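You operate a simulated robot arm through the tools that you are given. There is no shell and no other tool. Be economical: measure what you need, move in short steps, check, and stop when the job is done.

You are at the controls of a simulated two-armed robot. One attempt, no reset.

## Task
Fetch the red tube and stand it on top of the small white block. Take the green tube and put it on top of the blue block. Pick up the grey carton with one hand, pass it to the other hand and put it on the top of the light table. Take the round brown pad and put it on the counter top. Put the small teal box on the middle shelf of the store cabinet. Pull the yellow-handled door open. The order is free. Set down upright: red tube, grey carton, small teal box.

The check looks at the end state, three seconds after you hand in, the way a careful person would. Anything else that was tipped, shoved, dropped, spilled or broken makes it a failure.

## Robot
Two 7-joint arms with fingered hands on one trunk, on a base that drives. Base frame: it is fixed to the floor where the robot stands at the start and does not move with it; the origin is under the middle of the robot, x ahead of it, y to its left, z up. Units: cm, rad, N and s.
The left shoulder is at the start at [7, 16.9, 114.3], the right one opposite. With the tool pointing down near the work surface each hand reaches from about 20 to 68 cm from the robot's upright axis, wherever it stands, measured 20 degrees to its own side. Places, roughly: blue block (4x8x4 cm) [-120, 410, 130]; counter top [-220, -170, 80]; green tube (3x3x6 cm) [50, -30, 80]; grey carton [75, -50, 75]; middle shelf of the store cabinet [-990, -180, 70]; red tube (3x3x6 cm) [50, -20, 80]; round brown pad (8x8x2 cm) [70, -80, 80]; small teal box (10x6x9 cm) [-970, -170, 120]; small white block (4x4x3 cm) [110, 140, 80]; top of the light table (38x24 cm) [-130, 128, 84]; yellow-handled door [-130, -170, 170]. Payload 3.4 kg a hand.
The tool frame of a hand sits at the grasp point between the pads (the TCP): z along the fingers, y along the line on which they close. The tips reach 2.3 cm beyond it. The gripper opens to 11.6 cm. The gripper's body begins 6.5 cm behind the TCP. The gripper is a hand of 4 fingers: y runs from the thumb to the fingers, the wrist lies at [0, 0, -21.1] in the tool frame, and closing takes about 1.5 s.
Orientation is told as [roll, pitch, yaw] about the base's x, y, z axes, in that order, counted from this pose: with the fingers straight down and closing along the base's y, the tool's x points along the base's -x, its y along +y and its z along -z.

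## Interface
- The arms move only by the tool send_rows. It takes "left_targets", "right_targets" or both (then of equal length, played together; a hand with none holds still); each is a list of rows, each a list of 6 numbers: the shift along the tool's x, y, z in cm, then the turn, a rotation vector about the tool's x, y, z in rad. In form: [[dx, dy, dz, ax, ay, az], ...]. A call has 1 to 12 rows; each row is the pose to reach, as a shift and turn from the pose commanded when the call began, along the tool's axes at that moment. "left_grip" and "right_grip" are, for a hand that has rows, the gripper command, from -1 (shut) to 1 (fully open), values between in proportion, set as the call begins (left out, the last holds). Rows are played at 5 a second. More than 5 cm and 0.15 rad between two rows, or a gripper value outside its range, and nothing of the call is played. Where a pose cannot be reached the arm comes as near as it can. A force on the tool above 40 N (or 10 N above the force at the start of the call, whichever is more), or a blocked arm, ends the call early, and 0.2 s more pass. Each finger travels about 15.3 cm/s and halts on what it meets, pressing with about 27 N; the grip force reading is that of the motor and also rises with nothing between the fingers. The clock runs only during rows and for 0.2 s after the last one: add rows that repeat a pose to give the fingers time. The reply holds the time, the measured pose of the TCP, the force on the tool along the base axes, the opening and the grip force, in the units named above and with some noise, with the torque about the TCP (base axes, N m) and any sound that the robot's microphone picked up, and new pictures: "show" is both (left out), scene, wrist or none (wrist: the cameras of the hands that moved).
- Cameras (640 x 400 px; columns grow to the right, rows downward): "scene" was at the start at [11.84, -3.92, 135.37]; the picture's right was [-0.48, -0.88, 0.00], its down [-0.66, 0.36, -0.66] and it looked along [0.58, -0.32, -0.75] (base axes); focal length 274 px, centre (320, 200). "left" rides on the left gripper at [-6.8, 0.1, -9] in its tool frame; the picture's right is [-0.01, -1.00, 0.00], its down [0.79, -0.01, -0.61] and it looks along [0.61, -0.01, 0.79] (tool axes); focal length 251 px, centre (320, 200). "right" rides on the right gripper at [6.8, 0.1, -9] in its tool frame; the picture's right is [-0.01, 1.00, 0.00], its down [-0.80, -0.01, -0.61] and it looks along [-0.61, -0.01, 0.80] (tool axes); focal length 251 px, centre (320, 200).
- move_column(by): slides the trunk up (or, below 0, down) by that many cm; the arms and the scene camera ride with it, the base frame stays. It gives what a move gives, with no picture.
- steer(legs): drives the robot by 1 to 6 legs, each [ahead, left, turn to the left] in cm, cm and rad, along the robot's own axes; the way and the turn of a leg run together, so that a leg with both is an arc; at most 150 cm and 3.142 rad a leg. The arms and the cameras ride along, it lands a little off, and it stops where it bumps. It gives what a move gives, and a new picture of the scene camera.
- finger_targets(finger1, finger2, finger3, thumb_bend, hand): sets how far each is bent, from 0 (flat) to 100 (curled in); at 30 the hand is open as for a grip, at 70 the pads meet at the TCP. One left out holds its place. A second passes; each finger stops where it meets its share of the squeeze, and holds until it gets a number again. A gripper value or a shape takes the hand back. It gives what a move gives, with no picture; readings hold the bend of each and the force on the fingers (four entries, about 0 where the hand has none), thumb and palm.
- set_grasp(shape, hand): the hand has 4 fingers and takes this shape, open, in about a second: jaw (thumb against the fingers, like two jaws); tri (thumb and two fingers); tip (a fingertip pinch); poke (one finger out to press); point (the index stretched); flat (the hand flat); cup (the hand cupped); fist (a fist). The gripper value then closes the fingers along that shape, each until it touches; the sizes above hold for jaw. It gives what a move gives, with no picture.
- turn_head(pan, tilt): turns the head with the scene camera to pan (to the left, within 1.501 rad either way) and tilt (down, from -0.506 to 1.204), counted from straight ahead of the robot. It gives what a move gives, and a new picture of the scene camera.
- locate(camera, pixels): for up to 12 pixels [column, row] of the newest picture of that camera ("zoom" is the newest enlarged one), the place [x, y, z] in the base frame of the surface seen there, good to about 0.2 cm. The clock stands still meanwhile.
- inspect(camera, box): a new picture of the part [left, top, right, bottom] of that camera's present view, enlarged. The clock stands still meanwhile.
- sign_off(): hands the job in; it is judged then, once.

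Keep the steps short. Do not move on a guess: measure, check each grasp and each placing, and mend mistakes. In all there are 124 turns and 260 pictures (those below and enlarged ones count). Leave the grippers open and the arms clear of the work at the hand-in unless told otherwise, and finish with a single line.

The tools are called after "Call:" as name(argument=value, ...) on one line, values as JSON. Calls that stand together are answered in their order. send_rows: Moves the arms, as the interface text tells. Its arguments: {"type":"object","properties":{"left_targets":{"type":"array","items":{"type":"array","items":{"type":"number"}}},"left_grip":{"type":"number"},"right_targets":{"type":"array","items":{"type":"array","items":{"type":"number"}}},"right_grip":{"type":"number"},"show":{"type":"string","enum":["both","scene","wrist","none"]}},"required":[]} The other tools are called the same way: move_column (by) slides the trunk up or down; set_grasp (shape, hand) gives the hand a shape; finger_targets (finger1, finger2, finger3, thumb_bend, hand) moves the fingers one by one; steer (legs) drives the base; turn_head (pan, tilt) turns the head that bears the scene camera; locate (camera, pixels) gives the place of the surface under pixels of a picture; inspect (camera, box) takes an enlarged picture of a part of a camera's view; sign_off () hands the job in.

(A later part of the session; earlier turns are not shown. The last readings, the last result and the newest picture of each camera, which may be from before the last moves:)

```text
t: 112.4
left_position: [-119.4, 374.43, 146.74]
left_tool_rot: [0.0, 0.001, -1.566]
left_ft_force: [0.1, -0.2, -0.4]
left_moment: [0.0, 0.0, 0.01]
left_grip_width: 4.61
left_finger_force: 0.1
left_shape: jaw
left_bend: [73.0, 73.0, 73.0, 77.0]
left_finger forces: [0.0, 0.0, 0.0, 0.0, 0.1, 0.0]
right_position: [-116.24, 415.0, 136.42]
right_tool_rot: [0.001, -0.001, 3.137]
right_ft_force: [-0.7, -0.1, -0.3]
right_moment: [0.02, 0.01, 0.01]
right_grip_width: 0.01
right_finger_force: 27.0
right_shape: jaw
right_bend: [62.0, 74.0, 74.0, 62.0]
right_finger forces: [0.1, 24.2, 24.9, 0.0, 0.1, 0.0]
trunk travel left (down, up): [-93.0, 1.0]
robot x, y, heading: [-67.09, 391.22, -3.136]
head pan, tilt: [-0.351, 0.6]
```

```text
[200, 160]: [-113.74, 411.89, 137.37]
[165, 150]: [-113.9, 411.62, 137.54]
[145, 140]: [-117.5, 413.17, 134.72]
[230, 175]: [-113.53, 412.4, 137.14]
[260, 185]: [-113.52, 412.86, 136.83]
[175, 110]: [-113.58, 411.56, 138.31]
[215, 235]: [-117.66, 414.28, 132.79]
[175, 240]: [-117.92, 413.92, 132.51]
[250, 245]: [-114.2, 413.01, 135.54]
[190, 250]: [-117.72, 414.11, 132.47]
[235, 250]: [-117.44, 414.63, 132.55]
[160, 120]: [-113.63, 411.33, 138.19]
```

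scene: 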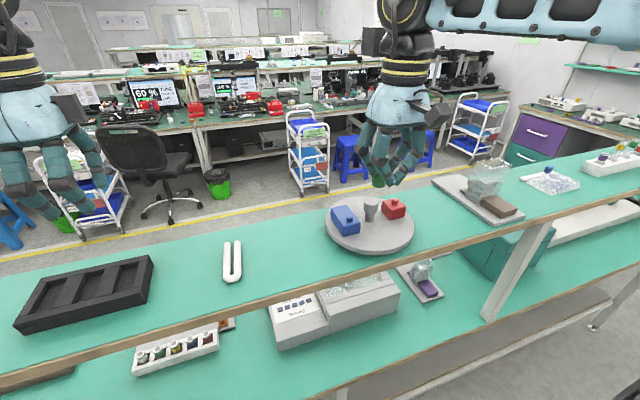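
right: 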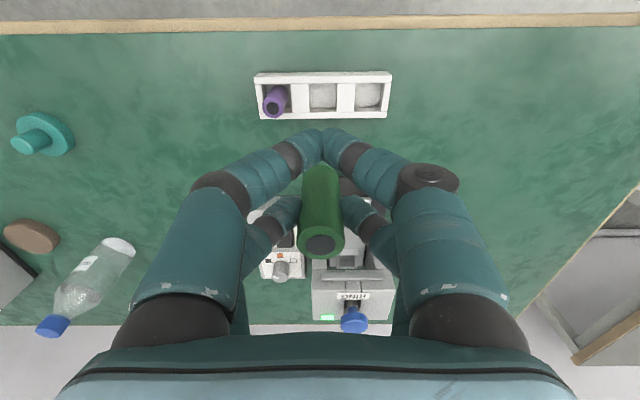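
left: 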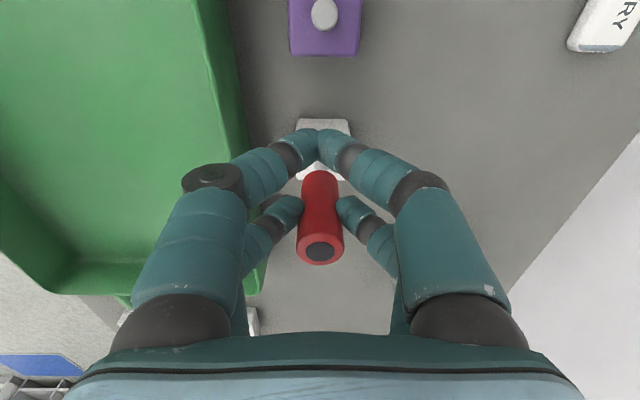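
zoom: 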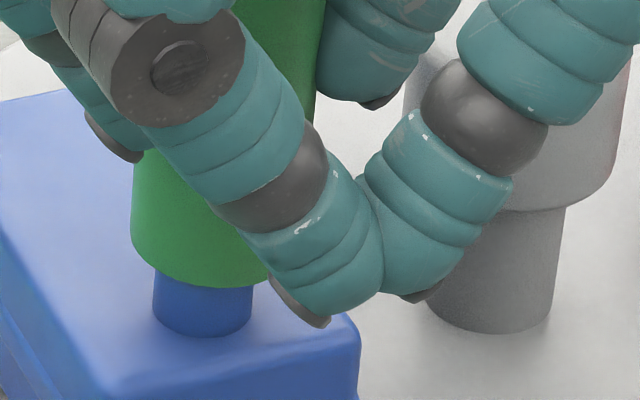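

Call:
locate(camera="zoom", pixels=[[202, 300], [202, 315], [180, 305], [225, 305], [165, 300], [242, 300], [209, 265], [209, 250], [185, 260], [235, 265], [155, 240], [160, 225]])

Call:
locate(camera="zoom", pixels=[[200, 305], [200, 320], [190, 310], [215, 310], [172, 310], [235, 310], [200, 270], [200, 240], [220, 270], [170, 250], [245, 275], [145, 220]])

```text
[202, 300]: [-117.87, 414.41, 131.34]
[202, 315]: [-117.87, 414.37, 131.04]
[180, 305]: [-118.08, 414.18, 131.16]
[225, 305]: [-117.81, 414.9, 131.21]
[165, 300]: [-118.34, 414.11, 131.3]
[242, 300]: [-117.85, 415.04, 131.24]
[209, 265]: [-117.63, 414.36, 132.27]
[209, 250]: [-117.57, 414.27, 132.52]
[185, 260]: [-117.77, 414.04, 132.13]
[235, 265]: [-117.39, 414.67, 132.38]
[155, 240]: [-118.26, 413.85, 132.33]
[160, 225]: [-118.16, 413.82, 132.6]
```

```text
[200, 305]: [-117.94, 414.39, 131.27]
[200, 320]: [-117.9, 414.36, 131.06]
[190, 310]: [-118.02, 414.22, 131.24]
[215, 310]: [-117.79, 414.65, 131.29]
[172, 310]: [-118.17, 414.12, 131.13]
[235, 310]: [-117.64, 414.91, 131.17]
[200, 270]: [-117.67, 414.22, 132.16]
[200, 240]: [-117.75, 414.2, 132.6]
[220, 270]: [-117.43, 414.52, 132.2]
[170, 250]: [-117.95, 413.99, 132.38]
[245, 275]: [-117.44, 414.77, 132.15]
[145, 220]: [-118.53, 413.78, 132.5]
```

Fits: tube (-118.5,414.9), knob (-118.47,414.8): a -0.1 shift in y is needed. I'll apply it and lower slowly with pauses.

Call:
send_rows(right_targets=[[0, 0.1, 0, 0, 0, 0], [0, 0.1, 0, 0, 0, 0], [0, 0.1, 0.15, 0, 0, 0], [0, 0.1, 0.15, 0, 0, 0], [0, 0.1, 0.3, 0, 0, 0], [0, 0.1, 0.3, 0, 0, 0], [0, 0.1, 0.45, 0, 0, 0], [0, 0.1, 0.45, 0, 0, 0], [0, 0.1, 0.6, 0, 0, 0], [0, 0.1, 0.6, 0, 0, 0], [0, 0.1, 0.7, 0, 0, 0], [0, 0.1, 0.7, 0, 0, 0]], show="none")

Call:
inspect(camera="scene", box=[344, 200, 376, 228])

```text
t: 115.0
left_position: [-118.95, 374.25, 146.91]
left_tool_rot: [-0.005, 0.0, -1.568]
left_ft_force: [-0.4, -0.4, -0.6]
left_moment: [0.03, 0.02, 0.02]
left_grip_width: 4.61
left_finger_force: 0.1
left_shape: jaw
left_bend: [73.0, 73.0, 73.0, 77.0]
left_finger forces: [0.0, 0.1, 0.0, 0.0, 0.1, 0.1]
right_position: [-115.94, 414.84, 135.98]
right_tool_rot: [-0.001, -0.005, 3.138]
right_ft_force: [-2.1, 5.1, 33.1]
right_moment: [0.23, 0.7, -0.1]
right_grip_width: 0.0
right_finger_force: 26.3
right_shape: jaw
right_bend: [62.0, 75.0, 75.0, 62.0]
right_finger forces: [0.0, 26.8, 31.7, 0.1, 0.0, 0.0]
trunk travel left (down, up): [-93.0, 1.0]
robot x, y, heading: [-66.5, 391.3, -3.133]
head pan, tilt: [-0.351, 0.6]
```

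```text
14.29 times, centred on (360, 214) of scene
```

zoom: 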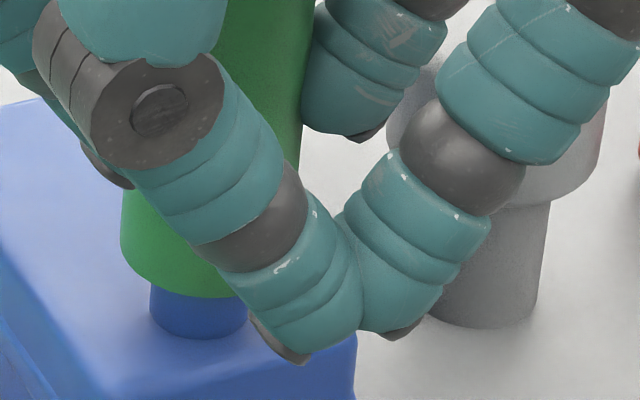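

Still on the rim. The torque puts the contact 0.4 cm to the +x side of the tube axis, and a refit with the real 2.75 cm diameter also says the tube is about 0.15 too far to -x. I'll lift, shift +0.17 in x and -0.06 in y, and lower gently.

Call:
send_rows(right_targets=[[0, 0, -0.5, 0, 0, 0], [0.17, 0.06, -0.5, 0, 0, 0], [0.17, 0.06, -0.5, 0, 0, 0], [0.17, 0.06, -0.3, 0, 0, 0], [0.17, 0.06, -0.3, 0, 0, 0], [0.17, 0.06, -0.1, 0, 0, 0], [0.17, 0.06, -0.1, 0, 0, 0], [0.17, 0.06, 0.0, 0, 0, 0], [0.17, 0.06, 0.0, 0, 0, 0]], show="none")

Call:
inspect(camera="scene", box=[344, 200, 376, 228])

```text
t: 117.0
left_position: [-119.03, 374.27, 146.91]
left_tool_rot: [-0.003, 0.001, -1.566]
left_ft_force: [0.0, 0.3, -0.2]
left_moment: [0.02, 0.01, 0.02]
left_grip_width: 4.62
left_finger_force: 0.0
left_shape: jaw
left_bend: [73.0, 73.0, 73.0, 77.0]
left_finger forces: [0.0, 0.1, 0.1, 0.1, 0.0, 0.1]
right_position: [-115.72, 414.79, 136.05]
right_tool_rot: [-0.001, -0.006, 3.137]
right_ft_force: [-1.9, 4.6, 30.9]
right_moment: [0.16, 0.68, -0.08]
right_grip_width: 0.02
right_finger_force: 27.1
right_shape: jaw
right_bend: [62.0, 75.0, 74.0, 62.0]
right_finger forces: [0.0, 26.4, 30.6, 0.1, 0.1, 0.1]
trunk travel left (down, up): [-93.0, 1.0]
robot x, y, heading: [-66.78, 391.37, -3.134]
head pan, tilt: [-0.351, 0.6]
```

```text
14.29 times, centred on (360, 214) of scene
```

zoom: 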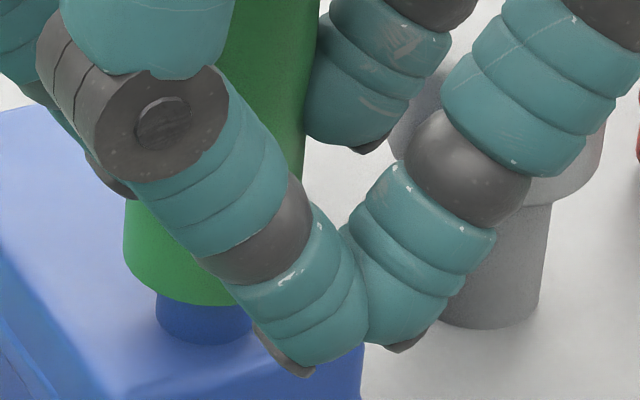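

The peg fit is too tight to feel out. The block's flat top behind the knob (x -119.4…-124, 4 cm wide) takes the 2.75 cm tube squarely, closer to the block's middle. I'll lift, move to tube axis (-121.3,414.7) and check.

Call:
send_rows(right_targets=[[0, 0, -1, 0, 0, 0], [0, 0, -2, 0, 0, 0], [-1.5, 0.05, -2, 0, 0, 0], [-2.8, 0.1, -2, 0, 0, 0], [-2.8, 0.1, -2, 0, 0, 0], [-2.8, 0.1, -1, 0, 0, 0], [-2.8, 0.1, -0.2, 0, 0, 0], [-2.8, 0.1, 0.1, 0, 0, 0], [-2.8, 0.1, 0.1, 0, 0, 0], [-2.8, 0.1, 0.1, 0, 0, 0]], show="none")

Call:
inspect(camera="scene", box=[328, 180, 376, 228])

Call:
locate(camera="zoom", pixels=[[265, 250], [245, 250], [280, 260], [255, 230], [285, 340], [240, 265], [150, 240], [180, 300]])

```text
t: 119.2
left_position: [-119.47, 374.36, 146.71]
left_tool_rot: [0.001, -0.001, -1.567]
left_ft_force: [0.0, 0.1, -0.3]
left_moment: [-0.02, -0.01, -0.01]
left_grip_width: 4.59
left_finger_force: 0.1
left_shape: jaw
left_bend: [73.0, 73.0, 73.0, 77.0]
left_finger forces: [0.0, 0.0, 0.1, 0.0, 0.0, 0.0]
right_position: [-118.72, 414.76, 135.7]
right_tool_rot: [0.0, 0.0, 3.138]
right_ft_force: [-0.1, -0.5, -0.4]
right_moment: [0.0, -0.03, -0.04]
right_grip_width: 0.0
right_finger_force: 26.3
right_shape: jaw
right_bend: [62.0, 74.0, 74.0, 62.0]
right_finger forces: [0.0, 23.1, 23.2, 0.0, 0.0, 0.0]
trunk travel left (down, up): [-93.0, 1.0]
robot x, y, heading: [-66.82, 391.0, -3.136]
head pan, tilt: [-0.351, 0.6]
```

```text
8.33 times, centred on (352, 204) of scene
```

zoom: 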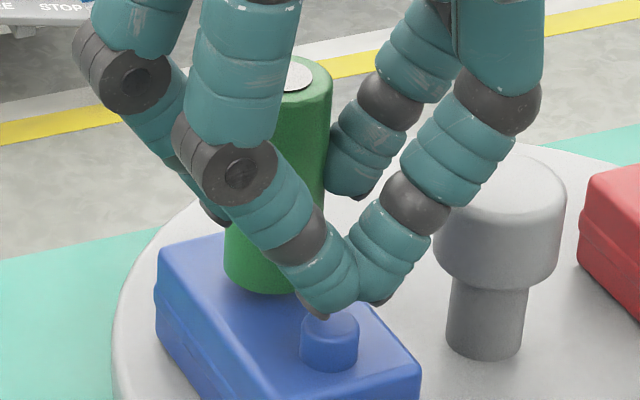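

```text
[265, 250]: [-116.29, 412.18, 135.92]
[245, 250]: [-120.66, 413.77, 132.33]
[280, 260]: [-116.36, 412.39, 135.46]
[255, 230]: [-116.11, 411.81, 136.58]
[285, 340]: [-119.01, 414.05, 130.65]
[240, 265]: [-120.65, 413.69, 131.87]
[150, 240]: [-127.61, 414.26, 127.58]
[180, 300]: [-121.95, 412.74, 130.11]
```

Position is good and about 0.3–0.5 cm above the block. I'll lower to contact.

Call:
send_rows(right_targets=[[0, 0, 0.15, 0, 0, 0], [0, 0, 0.3, 0, 0, 0], [0, 0, 0.4, 0, 0, 0], [0, 0, 0.4, 0, 0, 0], [0, 0, 0.4, 0, 0, 0]], show="none")

Call:
inspect(camera="scene", box=[328, 180, 376, 228])

```text
t: 120.4
left_position: [-119.45, 374.33, 146.61]
left_tool_rot: [0.0, 0.0, -1.568]
left_ft_force: [0.8, 0.0, -0.1]
left_moment: [0.0, 0.01, -0.02]
left_grip_width: 4.62
left_finger_force: 0.0
left_shape: jaw
left_bend: [73.0, 73.0, 73.0, 77.0]
left_finger forces: [0.0, 0.0, 0.0, 0.1, 0.0, 0.0]
right_position: [-118.9, 414.68, 135.2]
right_tool_rot: [0.0, 0.002, 3.138]
right_ft_force: [0.1, 0.1, -0.1]
right_moment: [0.01, -0.01, 0.01]
right_grip_width: 0.01
right_finger_force: 26.8
right_shape: jaw
right_bend: [62.0, 74.0, 74.0, 62.0]
right_finger forces: [0.0, 23.2, 23.3, 0.0, 0.0, 0.0]
trunk travel left (down, up): [-93.0, 1.0]
robot x, y, heading: [-66.81, 391.1, -3.132]
head pan, tilt: [-0.351, 0.6]
```

```text
8.33 times, centred on (352, 204) of scene
```

zoom: 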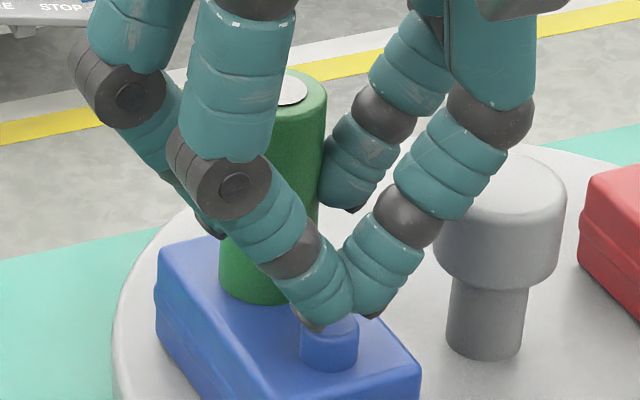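

Call:
send_rows(right_targets=[[0, 0, 0.1, 0, 0, 0], [0, 0, 0.2, 0, 0, 0], [0, 0, 0.3, 0, 0, 0], [0, 0, 0.4, 0, 0, 0], [0, 0, 0.4, 0, 0, 0]], show="none")

Call:
inspect(camera="scene", box=[328, 180, 376, 228])

Call:
locate(camera="zoom", pixels=[[240, 290], [255, 300], [265, 308], [265, 318], [230, 270], [315, 100], [325, 130], [310, 85]])

```text
t: 121.6
left_position: [-119.17, 374.3, 146.81]
left_tool_rot: [-0.001, 0.0, -1.568]
left_ft_force: [0.4, -0.1, -0.5]
left_moment: [-0.01, -0.04, 0.03]
left_grip_width: 4.62
left_finger_force: 0.1
left_shape: jaw
left_bend: [73.0, 73.0, 73.0, 77.0]
left_finger forces: [0.0, 0.0, 0.1, 0.0, 0.1, 0.0]
right_position: [-118.7, 414.72, 135.12]
right_tool_rot: [-0.001, -0.004, 3.137]
right_ft_force: [-0.8, 0.9, 18.4]
right_moment: [0.07, 0.42, 0.02]
right_grip_width: 0.01
right_finger_force: 27.0
right_shape: jaw
right_bend: [62.0, 74.0, 74.0, 62.0]
right_finger forces: [0.0, 25.7, 25.8, 0.1, 0.0, 0.1]
trunk travel left (down, up): [-93.0, 1.0]
robot x, y, heading: [-66.64, 391.12, -3.134]
head pan, tilt: [-0.351, 0.6]
```

```text
8.33 times, centred on (352, 204) of scene
```

zoom: 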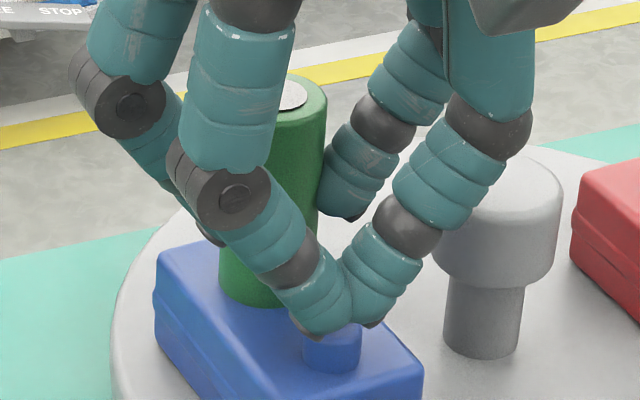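

```text
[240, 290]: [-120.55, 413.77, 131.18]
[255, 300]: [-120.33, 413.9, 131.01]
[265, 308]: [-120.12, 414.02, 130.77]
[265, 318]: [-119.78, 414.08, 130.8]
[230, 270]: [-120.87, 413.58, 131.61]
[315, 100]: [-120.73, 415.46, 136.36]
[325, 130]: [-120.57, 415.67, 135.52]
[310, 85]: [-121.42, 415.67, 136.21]
```

Firm contact (18 N, centred under the tube), bottom at the block top 130.77. I'll ease off the preload and open slightly.

Call:
send_rows(right_targets=[[0, 0, -0.2, 0, 0, 0], [0, 0, -0.2, 0, 0, 0]], show="none")

Call:
send_rows(right_targets=[[0, 0, 0, 0, 0, 0], [0, 0, 0, 0, 0, 0], [0, 0, 0, 0, 0, 0], [0, 0, 0, 0, 0, 0]], right_grip=-0.25, show="none")

Call:
inspect(camera="scene", box=[328, 180, 376, 228])

```text
t: 122.2
left_position: [-119.26, 374.3, 146.67]
left_tool_rot: [-0.003, 0.0, -1.567]
left_ft_force: [0.2, -0.3, -0.6]
left_moment: [0.02, 0.01, 0.0]
left_grip_width: 4.61
left_finger_force: 0.1
left_shape: jaw
left_bend: [73.0, 73.0, 73.0, 77.0]
left_finger forces: [0.0, 0.0, 0.1, 0.0, 0.1, 0.0]
right_position: [-118.71, 414.55, 135.15]
right_tool_rot: [0.002, -0.001, 3.138]
right_ft_force: [-1.5, 2.1, 13.9]
right_moment: [0.1, 0.36, 0.01]
right_grip_width: 0.02
right_finger_force: 27.3
right_shape: jaw
right_bend: [62.0, 74.0, 74.0, 62.0]
right_finger forces: [0.0, 24.9, 25.7, 0.0, 0.0, 0.0]
trunk travel left (down, up): [-93.0, 1.0]
robot x, y, heading: [-67.05, 391.35, -3.135]
head pan, tilt: [-0.351, 0.6]
```

```text
t: 123.2
left_position: [-119.47, 374.4, 146.62]
left_tool_rot: [-0.002, 0.0, -1.567]
left_ft_force: [0.5, 0.0, -0.4]
left_moment: [0.02, 0.02, -0.02]
left_grip_width: 4.59
left_finger_force: 0.0
left_shape: jaw
left_bend: [73.0, 73.0, 73.0, 77.0]
left_finger forces: [0.0, 0.1, 0.0, 0.0, 0.1, 0.1]
right_position: [-118.78, 414.69, 135.05]
right_tool_rot: [0.001, -0.001, 3.137]
right_ft_force: [0.2, -0.9, 0.0]
right_moment: [0.01, 0.03, -0.03]
right_grip_width: 4.31
right_finger_force: 0.0
right_shape: jaw
right_bend: [73.0, 73.0, 73.0, 77.0]
right_finger forces: [0.0, 0.0, 0.0, 0.0, 0.1, 0.1]
trunk travel left (down, up): [-93.0, 1.0]
robot x, y, heading: [-67.04, 391.65, -3.136]
head pan, tilt: [-0.351, 0.6]
```

```text
8.33 times, centred on (352, 204) of scene
```

zoom: 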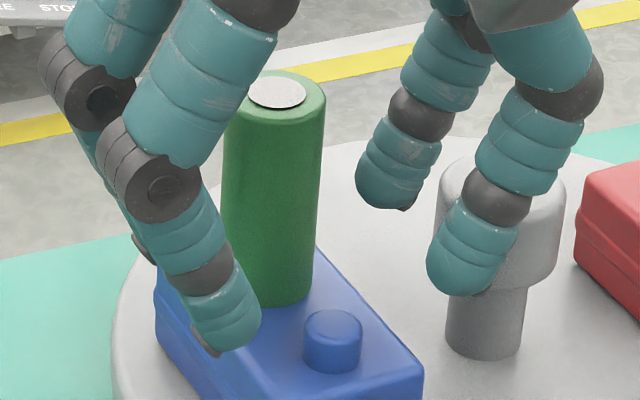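

Green stands alone on the blue block. I'll raise the hand straight up 15 cm and check.

Call:
send_rows(right_targets=[[0, 0, -2, 0, 0, 0], [0, 0, -5, 0, 0, 0], [0, 0, -9, 0, 0, 0], [0, 0, -13, 0, 0, 0], [0, 0, -13, 0, 0, 0]], show="none")

Call:
inspect(camera="scene", box=[310, 160, 410, 260])

Call:
steer(legs=[[-45, 0, 0], [0, 0, 1.571]])

```text
t: 124.4
left_position: [-119.56, 374.43, 146.68]
left_tool_rot: [0.0, 0.0, -1.567]
left_ft_force: [0.2, 0.9, 0.6]
left_moment: [-0.01, -0.01, -0.04]
left_grip_width: 4.58
left_finger_force: 0.1
left_shape: jaw
left_bend: [73.0, 73.0, 73.0, 77.0]
left_finger forces: [0.0, 0.1, 0.1, 0.1, 0.0, 0.0]
right_position: [-118.91, 414.4, 147.71]
right_tool_rot: [0.0, 0.001, 3.138]
right_ft_force: [0.2, -0.2, 0.0]
right_moment: [0.01, -0.01, -0.01]
right_grip_width: 4.34
right_finger_force: 0.0
right_shape: jaw
right_bend: [73.0, 73.0, 73.0, 77.0]
right_finger forces: [0.0, 0.0, 0.1, 0.0, 0.0, 0.1]
trunk travel left (down, up): [-93.0, 1.0]
robot x, y, heading: [-67.15, 391.23, -3.14]
head pan, tilt: [-0.351, 0.6]
```

```text
4.00 times, centred on (360, 210) of scene
```

zoom: 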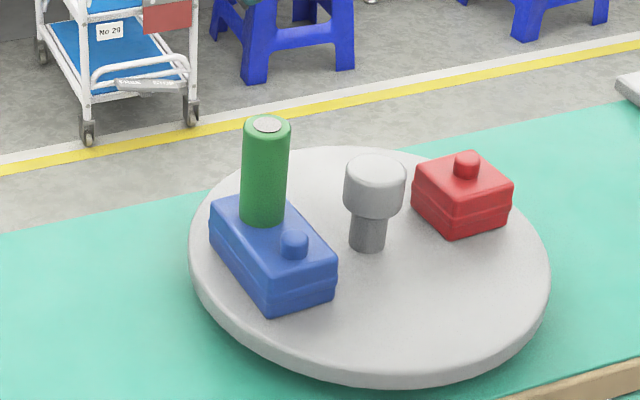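

```text
t: 130.9
left_position: [-5.46, 338.75, 146.68]
left_tool_rot: [0.0, 0.0, -0.006]
left_ft_force: [-0.2, -0.5, 0.3]
left_moment: [0.0, 0.01, 0.01]
left_grip_width: 4.59
left_finger_force: 0.0
left_shape: jaw
left_bend: [73.0, 73.0, 73.0, 77.0]
left_finger forces: [0.1, 0.0, 0.1, 0.1, 0.1, 0.0]
right_position: [-45.37, 339.84, 147.75]
right_tool_rot: [0.003, -0.002, -1.586]
right_ft_force: [0.1, 0.4, 0.3]
right_moment: [-0.01, 0.03, 0.05]
right_grip_width: 4.35
right_finger_force: 0.0
right_shape: jaw
right_bend: [73.0, 73.0, 73.0, 77.0]
right_finger forces: [0.0, 0.0, 0.0, 0.0, 0.0, 0.0]
trunk travel left (down, up): [-93.0, 1.0]
robot x, y, heading: [-21.95, 391.29, -1.577]
head pan, tilt: [-0.351, 0.6]
```

scene: 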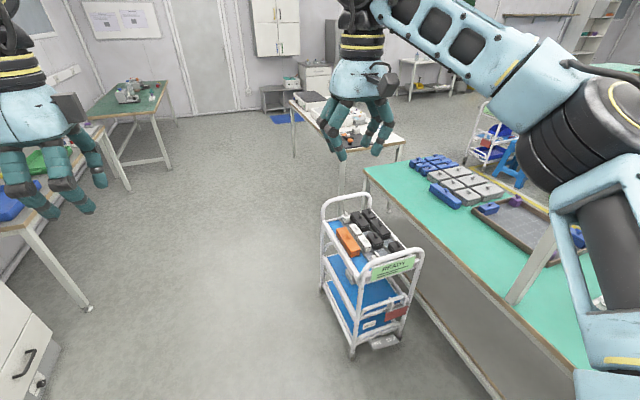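

Green is standing on the blue block. Next: carton and pad on the first table. I'm facing -y at (-22,391); I'll drive back down the aisle to y≈-55 and turn to face +x.

Call:
steer(legs=[[148, 0, 0], [148, 0, 0], [140, 0, 0], [0, 0, 1.571]])

Call:
turn_head(pan=-0.2, tilt=0.75)

```text
t: 156.0
left_position: [22.07, -34.51, 146.72]
left_tool_rot: [0.0, 0.0, 1.588]
left_ft_force: [-0.1, 0.0, 0.2]
left_moment: [-0.01, -0.07, -0.01]
left_grip_width: 4.61
left_finger_force: 0.2
left_shape: jaw
left_bend: [73.0, 73.0, 73.0, 77.0]
left_finger forces: [0.1, 0.0, 0.1, 0.0, 0.1, 0.1]
right_position: [21.89, -74.47, 147.75]
right_tool_rot: [0.002, -0.003, 0.01]
right_ft_force: [0.2, -0.2, -0.3]
right_moment: [-0.02, 0.0, -0.03]
right_grip_width: 4.34
right_finger_force: 0.1
right_shape: jaw
right_bend: [73.0, 73.0, 73.0, 77.0]
right_finger forces: [0.0, 0.0, 0.0, 0.1, 0.0, 0.0]
trunk travel left (down, up): [-93.0, 1.0]
robot x, y, heading: [-30.47, -51.77, 0.019]
head pan, tilt: [-0.351, 0.6]
```

scene: 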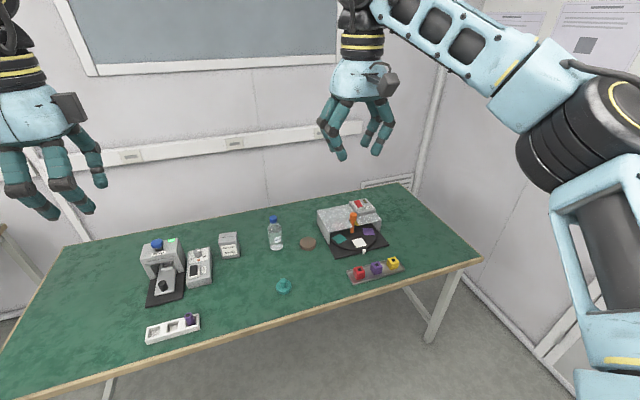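

```text
t: 156.7
left_position: [22.07, -34.45, 146.61]
left_tool_rot: [0.0, 0.001, 1.588]
left_ft_force: [-1.1, 0.4, -0.3]
left_moment: [0.0, 0.02, 0.01]
left_grip_width: 4.61
left_finger_force: 0.1
left_shape: jaw
left_bend: [73.0, 73.0, 73.0, 77.0]
left_finger forces: [0.1, 0.0, 0.0, 0.0, 0.0, 0.1]
right_position: [21.9, -74.4, 147.76]
right_tool_rot: [0.002, -0.001, 0.011]
right_ft_force: [-0.7, 0.6, -0.4]
right_moment: [-0.02, -0.02, -0.03]
right_grip_width: 4.35
right_finger_force: 0.0
right_shape: jaw
right_bend: [73.0, 73.0, 73.0, 77.0]
right_finger forces: [0.0, 0.1, 0.0, 0.0, 0.0, 0.0]
trunk travel left (down, up): [-93.0, 1.0]
robot x, y, heading: [-30.44, -52.1, 0.018]
head pan, tilt: [-0.201, 0.75]
```

scene: 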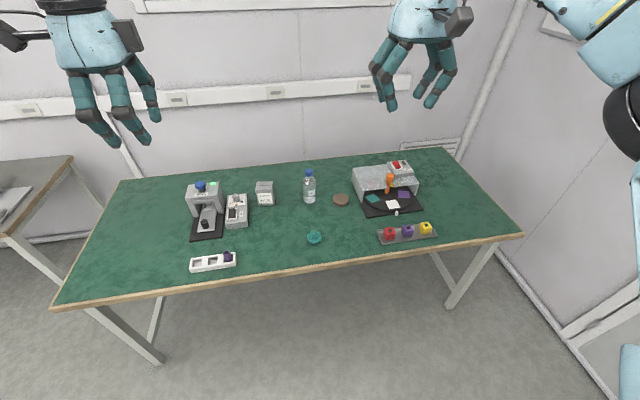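

The table is in view. I'll lower the trunk 28 cm, then drive so the right hand comes over the carton (78.6,-46.3).

Call:
move_column(by=-28)

Call:
steer(legs=[[0, 28, -0.018], [56.5, 0, 0]])

Call:
send_rows(right_targets=[[0, 0, 0, 0, 0, 0]], right_grip=1, show="wrist")

```text
t: 159.5
left_position: [21.92, -34.46, 118.68]
left_tool_rot: [0.001, -0.001, 1.589]
left_ft_force: [0.8, 0.8, -0.5]
left_moment: [0.01, 0.01, -0.01]
left_grip_width: 4.59
left_finger_force: 0.1
left_shape: jaw
left_bend: [73.0, 73.0, 73.0, 77.0]
left_finger forces: [0.0, 0.1, 0.1, 0.1, 0.0, 0.0]
right_position: [21.89, -74.43, 119.79]
right_tool_rot: [0.0, -0.002, 0.011]
right_ft_force: [-0.5, -0.1, 0.8]
right_moment: [-0.02, 0.02, 0.04]
right_grip_width: 4.33
right_finger_force: 0.1
right_shape: jaw
right_bend: [73.0, 73.0, 73.0, 77.0]
right_finger forces: [0.0, 0.0, 0.0, 0.0, 0.1, 0.0]
trunk travel left (down, up): [-65.0, 29.0]
robot x, y, heading: [-30.44, -52.11, 0.015]
head pan, tilt: [-0.201, 0.75]
```

```text
t: 164.3
left_position: [78.77, -6.69, 118.77]
left_tool_rot: [-0.003, -0.002, 1.574]
left_ft_force: [-0.1, 0.1, 0.4]
left_moment: [0.03, 0.03, -0.02]
left_grip_width: 4.6
left_finger_force: 0.1
left_shape: jaw
left_bend: [73.0, 73.0, 73.0, 77.0]
left_finger forces: [0.1, 0.0, 0.0, 0.0, 0.0, 0.0]
right_position: [78.11, -46.74, 119.81]
right_tool_rot: [0.001, -0.001, -0.007]
right_ft_force: [-0.4, 0.2, 0.1]
right_moment: [0.02, -0.02, 0.01]
right_grip_width: 4.34
right_finger_force: 0.1
right_shape: jaw
right_bend: [73.0, 73.0, 73.0, 77.0]
right_finger forces: [0.0, 0.0, 0.1, 0.0, 0.0, 0.0]
trunk travel left (down, up): [-65.0, 29.0]
robot x, y, heading: [26.19, -23.57, 0.003]
head pan, tilt: [-0.201, 0.75]
```

scene: 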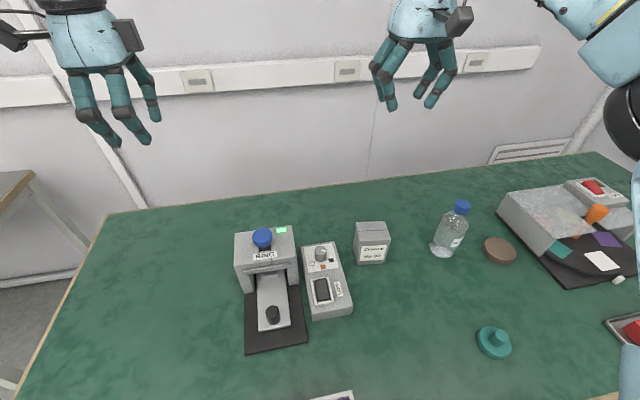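

```text
t: 164.7
left_position: [78.83, -6.87, 118.66]
left_tool_rot: [-0.002, -0.002, 1.575]
left_ft_force: [0.1, -0.5, -0.3]
left_moment: [0.02, -0.05, 0.04]
left_grip_width: 4.6
left_finger_force: 0.0
left_shape: jaw
left_bend: [73.0, 73.0, 73.0, 77.0]
left_finger forces: [0.1, 0.0, 0.1, 0.0, 0.1, 0.0]
right_position: [78.02, -46.66, 119.88]
right_tool_rot: [0.001, -0.001, -0.006]
right_ft_force: [-0.3, 0.5, 0.1]
right_moment: [0.04, -0.04, 0.02]
right_grip_width: 11.6
right_finger_force: 0.0
right_shape: jaw
right_bend: [30.0, 30.0, 30.0, 30.0]
right_finger forces: [0.0, 0.0, 0.1, 0.0, 0.0, 0.0]
trunk travel left (down, up): [-65.0, 29.0]
robot x, y, heading: [26.4, -23.64, 0.006]
head pan, tilt: [-0.201, 0.75]
```

right: 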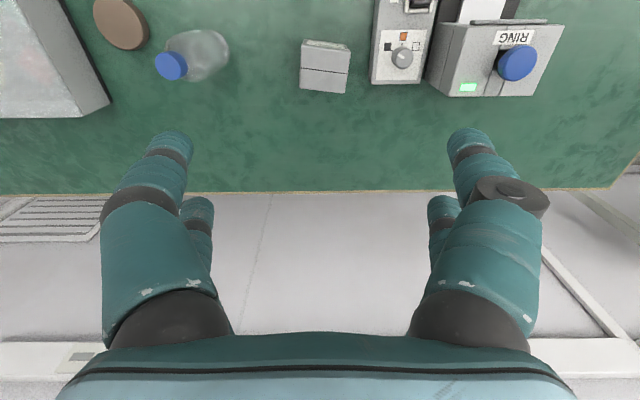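

Call:
inspect(camera="scene", box=[230, 200, 470, 350])

Call:
locate(camera="zoom", pixels=[[340, 72], [408, 62], [330, 62], [420, 100], [342, 165], [425, 155], [195, 120], [285, 110], [320, 270], [250, 130], [60, 90], [165, 70]])

```text
2.67 times, centred on (350, 275) of scene
```

zoom: 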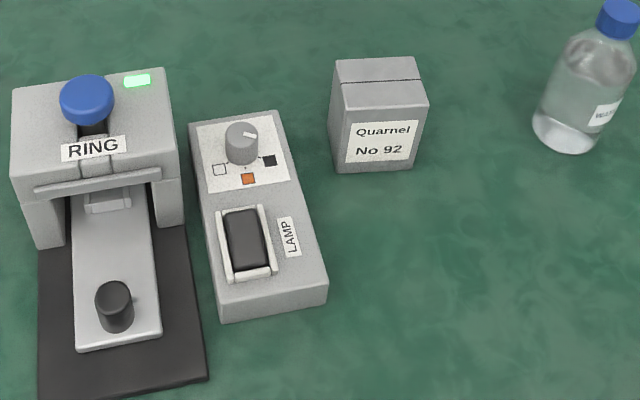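

```text
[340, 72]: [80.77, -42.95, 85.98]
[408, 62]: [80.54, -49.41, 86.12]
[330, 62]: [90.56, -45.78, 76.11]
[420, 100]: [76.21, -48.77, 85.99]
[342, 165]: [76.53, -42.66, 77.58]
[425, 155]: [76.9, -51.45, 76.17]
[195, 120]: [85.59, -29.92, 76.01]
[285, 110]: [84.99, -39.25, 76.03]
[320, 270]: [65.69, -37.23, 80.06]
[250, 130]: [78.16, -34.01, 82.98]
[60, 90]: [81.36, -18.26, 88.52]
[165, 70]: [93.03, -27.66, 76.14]
```

Carton centre (78.6,-46.15), 6.7 wide in y, top z 86.0; the lamp box edge is at y -37.5, so I narrow the opening to 9 cm. I'll descend with the right hand to TCP z 85.5.

Call:
send_rows(right_targets=[[-0.55, 0.5, 4, 0, 0, 0], [-0.55, 0.5, 8.5, 0, 0, 0], [-0.55, 0.5, 13, 0, 0, 0], [-0.55, 0.5, 17.5, 0, 0, 0], [-0.55, 0.5, 22, 0, 0, 0], [-0.55, 0.5, 26, 0, 0, 0], [-0.55, 0.5, 28.5, 0, 0, 0], [-0.55, 0.5, 28.5, 0, 0, 0]], right_grip=0.55)

Call:
locate(camera="right", pixels=[[320, 200], [280, 200], [360, 200]])

```text
t: 166.5
left_position: [78.96, -6.76, 118.62]
left_tool_rot: [0.001, -0.001, 1.575]
left_ft_force: [-0.6, -0.2, -0.2]
left_moment: [0.04, 0.02, 0.0]
left_grip_width: 4.59
left_finger_force: 0.1
left_shape: jaw
left_bend: [73.0, 73.0, 73.0, 77.0]
left_finger forces: [0.0, 0.0, 0.0, 0.1, 0.0, 0.0]
right_position: [78.63, -46.19, 91.34]
right_tool_rot: [-0.001, -0.002, -0.007]
right_ft_force: [-0.3, -0.4, 0.3]
right_moment: [-0.01, 0.01, -0.01]
right_grip_width: 9.02
right_finger_force: 0.1
right_shape: jaw
right_bend: [61.0, 61.0, 61.0, 61.0]
right_finger forces: [0.0, 0.0, 0.0, 0.0, 0.0, 0.1]
trunk travel left (down, up): [-65.0, 29.0]
robot x, y, heading: [26.27, -23.45, 0.002]
head pan, tilt: [-0.201, 0.75]
```

scene: 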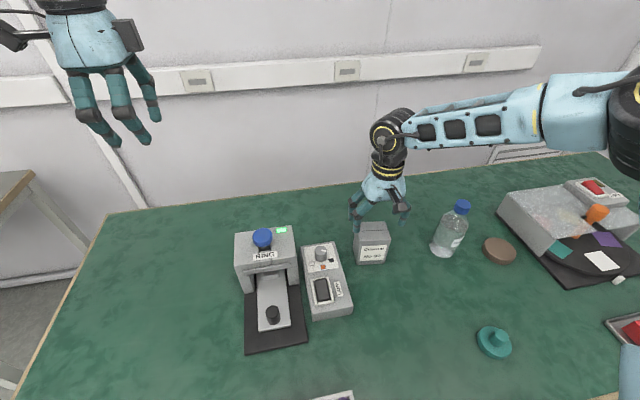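
right: 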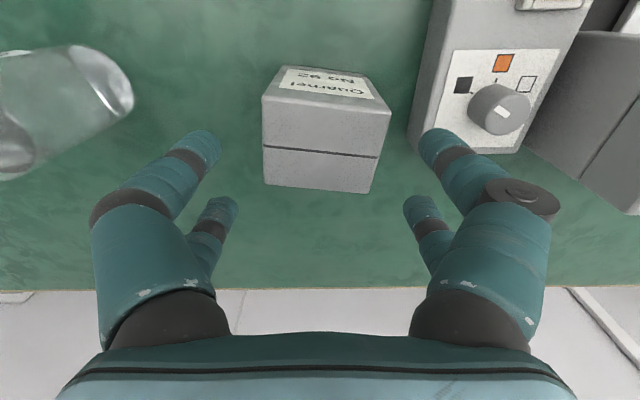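

```text
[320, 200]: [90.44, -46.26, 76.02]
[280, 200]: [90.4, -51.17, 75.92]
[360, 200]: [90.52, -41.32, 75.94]
```

Aligned. I'll go down the last 5.8 cm and close.

Call:
send_rows(right_targets=[[0, 0, 3, 0, 0, 0], [0, 0, 5.8, 0, 0, 0], [0, 0, 5.8, 0, 0, 0]], show="none")

Call:
send_rows(right_targets=[[0, 0, 0, 0, 0, 0], [0, 0, 0, 0, 0, 0], [0, 0, 0, 0, 0, 0], [0, 0, 0, 0, 0, 0], [0, 0, 0, 0, 0, 0]], right_grip=-1, show="none")

Call:
send_rows(right_targets=[[0, 0, -2, 0, 0, 0], [0, 0, -6, 0, 0, 0], [0, 0, -10, 0, 0, 0], [0, 0, -14, 0, 0, 0], [0, 0, -19, 0, 0, 0], [0, 0, -24, 0, 0, 0], [0, 0, -24, 0, 0, 0]])

```text
t: 167.3
left_position: [78.87, -6.7, 118.74]
left_tool_rot: [-0.002, -0.001, 1.574]
left_ft_force: [0.4, 0.7, 0.5]
left_moment: [-0.02, 0.01, -0.02]
left_grip_width: 4.61
left_finger_force: 0.1
left_shape: jaw
left_bend: [73.0, 73.0, 73.0, 77.0]
left_finger forces: [0.0, 0.1, 0.1, 0.1, 0.0, 0.0]
right_position: [78.59, -46.35, 85.67]
right_tool_rot: [0.002, -0.004, -0.003]
right_ft_force: [0.5, -0.4, -0.2]
right_moment: [0.02, -0.02, -0.01]
right_grip_width: 9.01
right_finger_force: 0.0
right_shape: jaw
right_bend: [61.0, 61.0, 61.0, 61.0]
right_finger forces: [0.1, 0.0, 0.0, 0.0, 0.0, 0.0]
right hand out of reach, approached as far as the arm can: row 2, 3
trunk travel left (down, up): [-65.0, 29.0]
robot x, y, heading: [26.02, -23.29, 0.005]
head pan, tilt: [-0.201, 0.75]
```

```text
t: 168.5
left_position: [78.82, -6.75, 118.55]
left_tool_rot: [0.001, -0.001, 1.572]
left_ft_force: [-1.0, 0.1, 0.9]
left_moment: [0.01, 0.03, -0.01]
left_grip_width: 4.62
left_finger_force: 0.0
left_shape: jaw
left_bend: [73.0, 73.0, 73.0, 77.0]
left_finger forces: [0.0, 0.1, 0.0, 0.1, 0.1, 0.0]
right_position: [78.57, -46.28, 85.8]
right_tool_rot: [0.003, -0.003, -0.004]
right_ft_force: [-0.7, -0.9, 1.6]
right_moment: [0.01, 0.02, -0.01]
right_grip_width: 6.66
right_finger_force: 27.0
right_shape: jaw
right_bend: [69.0, 71.0, 71.0, 74.0]
right_finger forces: [24.4, 24.4, 24.3, 0.0, 24.6, 0.1]
trunk travel left (down, up): [-65.0, 29.0]
robot x, y, heading: [26.44, -23.47, 0.004]
head pan, tilt: [-0.201, 0.75]
```

```text
t: 170.1
left_position: [79.04, -6.84, 118.57]
left_tool_rot: [-0.002, -0.001, 1.574]
left_ft_force: [0.7, -0.5, -0.2]
left_moment: [0.02, 0.02, 0.03]
left_grip_width: 4.61
left_finger_force: 0.1
left_shape: jaw
left_bend: [73.0, 73.0, 73.0, 77.0]
left_finger forces: [0.0, 0.1, 0.0, 0.1, 0.0, 0.0]
right_position: [78.36, -46.33, 109.65]
right_tool_rot: [0.003, -0.002, -0.004]
right_ft_force: [0.2, 0.6, -1.9]
right_moment: [0.0, -0.02, -0.01]
right_grip_width: 6.64
right_finger_force: 27.4
right_shape: jaw
right_bend: [69.0, 71.0, 71.0, 74.0]
right_finger forces: [24.4, 24.5, 24.2, 0.1, 24.9, 0.1]
trunk travel left (down, up): [-65.0, 29.0]
robot x, y, heading: [26.22, -23.56, 0.007]
head pan, tilt: [-0.201, 0.75]
```

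scene: 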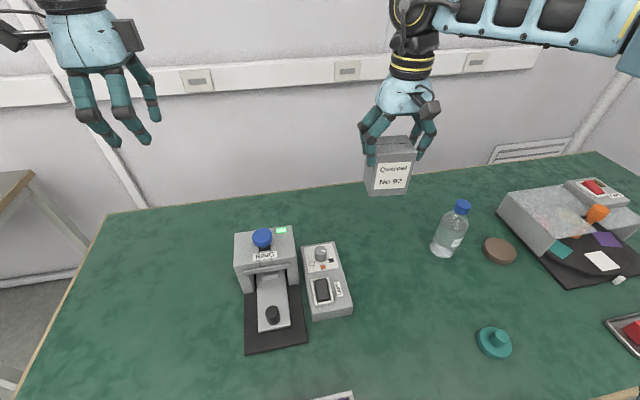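
right: 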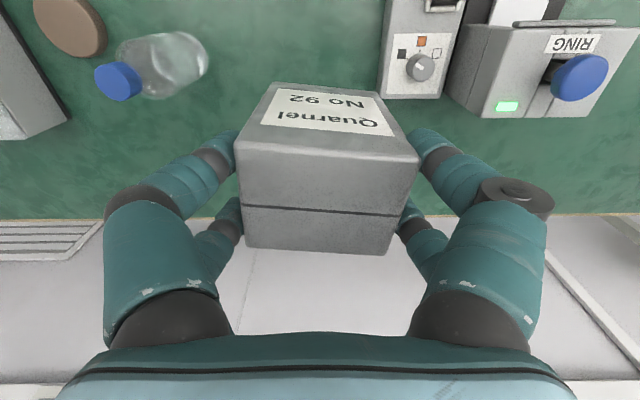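

Carton held firmly (4 × 24 N, 6.65 cm). For the hand-over I'll raise the trunk for elbow room, bring the carton nearer the middle, and turn the left hand to point forward horizontally (first its yaw).

Call:
move_column(by=22)

Call:
send_rows(left_targets=[[0, 1, 0, 0, 0, 0.145], [0, 2, 0, 0, 0, 0.29], [0, 3.5, 0, 0, 0, 0.435], [0, 5, 0, 0, 0, 0.58], [0, 6.5, 0, 0, 0, 0.725], [0, 8, 0, 0, 0, 0.87], [0, 9.5, 0, 0, 0, 1.015], [0, 11, 0, 0, 0, 1.16], [0, 12, 0, 0, 0, 1.3], [0, 13, 0, 0, 0, 1.44], [0, 13, 0, 0, 0, 1.574], [0, 13, 0, 0, 0, 1.574]], right_targets=[[0, 1, 0, 0, 0, 0], [0, 2, 0, 0, 0, 0], [0.5, 3, 0, 0, 0, 0], [1, 4, 0, 0, 0, 0], [1.5, 5, 0, 0, 0, 0], [2, 6, 0, 0, 0, 0], [2.5, 7, 0, 0, 0, 0], [3, 8, 0, 0, 0, 0], [3.5, 9, 0, 0, 0, 0], [4, 9, 0, 0, 0, 0], [4, 9, 0, 0, 0, 0], [4, 9, 0, 0, 0, 0]], left_grip=0.55, show="none")

Call:
send_rows(left_targets=[[0, 0, 0, 0, -0.145, 0], [0, 0, 0, 0, -0.29, 0], [0, 0, 0, 0, -0.435, 0], [0, 0, 0, 0, -0.58, 0], [0, 0, 0, 0, -0.725, 0], [0, 0, 0, 0, -0.87, 0], [0, 0, 0, 0, -1.015, 0], [0, 0, 0, 0, -1.16, 0], [0, 0, 0, 0, -1.3, 0], [0, 0, 0, 0, -1.44, 0], [0, 0, 0, 0, -1.571, 0], [0, 0, 0, 0, -1.571, 0]])

```text
t: 172.4
left_position: [78.9, -6.8, 140.7]
left_tool_rot: [0.001, -0.001, 1.574]
left_ft_force: [-0.1, -0.4, -0.4]
left_moment: [0.0, -0.01, -0.01]
left_grip_width: 4.59
left_finger_force: 0.0
left_shape: jaw
left_bend: [73.0, 73.0, 73.0, 77.0]
left_finger forces: [0.0, 0.0, 0.1, 0.1, 0.1, 0.0]
right_position: [78.29, -46.42, 131.71]
right_tool_rot: [0.0, -0.003, -0.007]
right_ft_force: [0.9, 0.5, -1.0]
right_moment: [-0.01, -0.01, 0.0]
right_grip_width: 6.67
right_finger_force: 27.2
right_shape: jaw
right_bend: [69.0, 71.0, 71.0, 74.0]
right_finger forces: [24.4, 24.6, 24.2, 0.1, 24.8, 0.0]
trunk travel left (down, up): [-87.0, 7.0]
robot x, y, heading: [26.21, -23.83, 0.003]
head pan, tilt: [-0.201, 0.75]
```

```text
t: 175.0
left_position: [65.87, -6.88, 140.79]
left_tool_rot: [0.0, -0.001, -0.001]
left_ft_force: [0.6, -0.7, -0.6]
left_moment: [0.02, 0.0, 0.01]
left_grip_width: 8.95
left_finger_force: 0.0
left_shape: jaw
left_bend: [61.0, 61.0, 61.0, 61.0]
left_finger forces: [0.1, 0.0, 0.0, 0.1, 0.0, 0.0]
right_position: [74.36, -37.18, 131.6]
right_tool_rot: [-0.001, 0.0, -0.007]
right_ft_force: [-0.3, -0.3, -1.0]
right_moment: [0.0, 0.0, -0.02]
right_grip_width: 6.65
right_finger_force: 26.9
right_shape: jaw
right_bend: [69.0, 71.0, 71.0, 74.0]
right_finger forces: [24.4, 24.7, 24.2, 0.0, 25.0, 0.0]
trunk travel left (down, up): [-87.0, 7.0]
robot x, y, heading: [25.9, -23.73, 0.005]
head pan, tilt: [-0.201, 0.75]
```

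```text
t: 177.6
left_position: [73.31, -11.78, 143.43]
left_tool_rot: [-3.134, -1.57, 3.135]
left_ft_force: [-0.5, 0.0, -0.4]
left_moment: [0.01, 0.01, 0.01]
left_grip_width: 8.95
left_finger_force: 0.1
left_shape: jaw
left_bend: [61.0, 61.0, 61.0, 61.0]
left_finger forces: [0.0, 0.0, 0.1, 0.0, 0.0, 0.0]
left hand out of reach, approached as far as the arm can: row 7, 8, 9, 10, 11, 12
right_position: [74.29, -37.26, 131.69]
right_tool_rot: [0.0, -0.002, -0.005]
right_ft_force: [-0.1, 0.8, -1.3]
right_moment: [0.01, -0.01, -0.01]
right_grip_width: 6.67
right_finger_force: 27.5
right_shape: jaw
right_bend: [69.0, 71.0, 71.0, 74.0]
right_finger forces: [24.4, 24.9, 24.2, 0.1, 25.0, 0.1]
trunk travel left (down, up): [-87.0, 7.0]
robot x, y, heading: [26.27, -23.59, 0.004]
head pan, tilt: [-0.201, 0.75]
```

scene: 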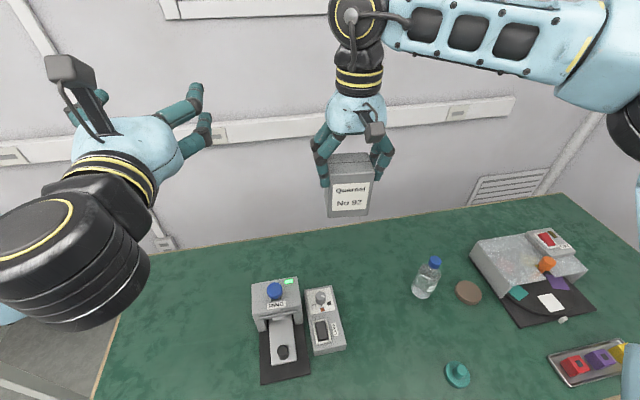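
left: 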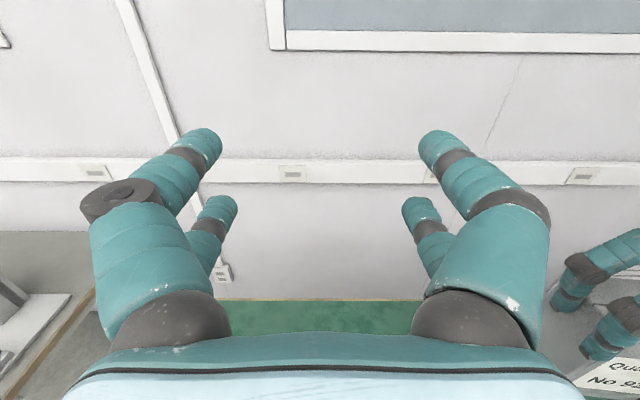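

The left hand now points forward at (73.3,-11.8,143.4). It cannot draw back much, so I'll bring it in from below the carton: first lower it 27 cm, while the right hand shifts the carton 6 cm towards the middle.

Call:
send_rows(left_targets=[[4, 0, 0, 0, 0, 0], [8, 0, 0, 0, 0, 0], [12, 0, 0, 0, 0, 0], [16, 0, 0, 0, 0, 0], [20, 0, 0, 0, 0, 0], [24, 0, 0, 0, 0, 0], [27, 0, 0, 0, 0, 0], [27, 0, 0, 0, 0, 0]], right_targets=[[0, 1, 0, 0, 0, 0], [0, 2, 0, 0, 0, 0], [0, 3, 0, 0, 0, 0], [0, 4, 0, 0, 0, 0], [0, 5, 0, 0, 0, 0], [0, 6, 0, 0, 0, 0], [0, 6, 0, 0, 0, 0], [0, 6, 0, 0, 0, 0]], show="none")

Call:
send_rows(left_targets=[[0, -4, 0, 0, 0, 0], [0, -8, 0, 0, 0, 0], [0, -12, 0, 0, 0, 0], [0, -12, 0, 0, 0, 0]])

```text
t: 179.4
left_position: [71.92, -15.34, 118.96]
left_tool_rot: [0.124, -1.572, -0.123]
left_ft_force: [0.0, 0.5, 0.2]
left_moment: [-0.01, 0.01, -0.02]
left_grip_width: 8.99
left_finger_force: 0.0
left_shape: jaw
left_bend: [61.0, 61.0, 61.0, 61.0]
left_finger forces: [0.1, 0.1, 0.0, 0.0, 0.1, 0.1]
left hand out of reach, approached as far as the arm can: row 1, 2, 3, 5, 6, 7, 8
right_position: [71.85, -34.25, 129.94]
right_tool_rot: [0.0, -0.001, -0.005]
right_ft_force: [0.3, 0.3, -0.8]
right_moment: [0.0, 0.01, 0.0]
right_grip_width: 6.66
right_finger_force: 27.2
right_shape: jaw
right_bend: [69.0, 71.0, 71.0, 74.0]
right_finger forces: [24.7, 25.0, 24.5, 0.0, 25.1, 0.0]
right hand out of reach, approached as far as the arm can: row 1, 2, 3, 4, 5, 6, 7, 8
trunk travel left (down, up): [-87.0, 7.0]
robot x, y, heading: [26.37, -23.67, 0.007]
head pan, tilt: [-0.201, 0.75]
```

```text
t: 180.3
left_position: [71.96, -26.97, 118.71]
left_tool_rot: [1.144, -1.562, -1.133]
left_ft_force: [-1.2, 25.5, -4.6]
left_moment: [-0.26, -0.07, -0.55]
left_grip_width: 8.34
left_finger_force: 0.0
left_shape: jaw
left_bend: [61.0, 61.0, 61.0, 65.0]
left_finger forces: [0.0, 0.0, 0.0, 0.0, 25.8, 0.1]
right_position: [71.78, -34.89, 129.97]
right_tool_rot: [-0.015, -0.004, -0.013]
right_ft_force: [0.2, -26.6, 2.0]
right_moment: [-2.31, 0.0, 0.41]
right_grip_width: 6.69
right_finger_force: 27.1
right_shape: jaw
right_bend: [70.0, 72.0, 71.0, 71.0]
right_finger forces: [19.9, 20.5, 30.7, 0.0, 35.6, 0.0]
trunk travel left (down, up): [-87.0, 7.0]
robot x, y, heading: [26.08, -23.57, 0.005]
head pan, tilt: [-0.201, 0.75]
stopped in row 4 (right hand): the force on the tool passed its limit at 42 N (the readings are from after the stop); the commanded pose is now the measured one
```

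scene: 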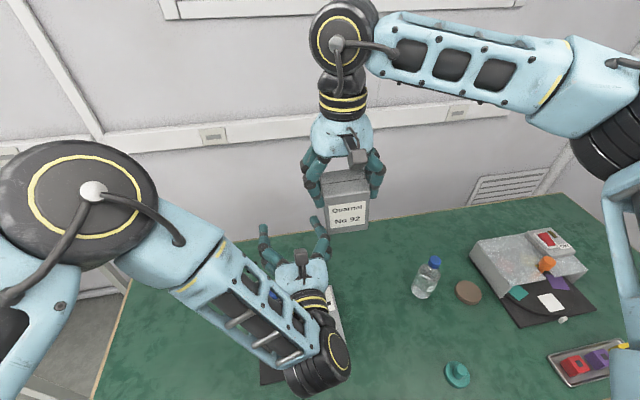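
left: 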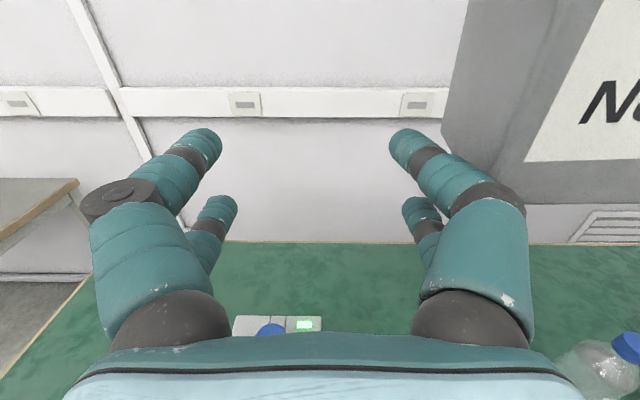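

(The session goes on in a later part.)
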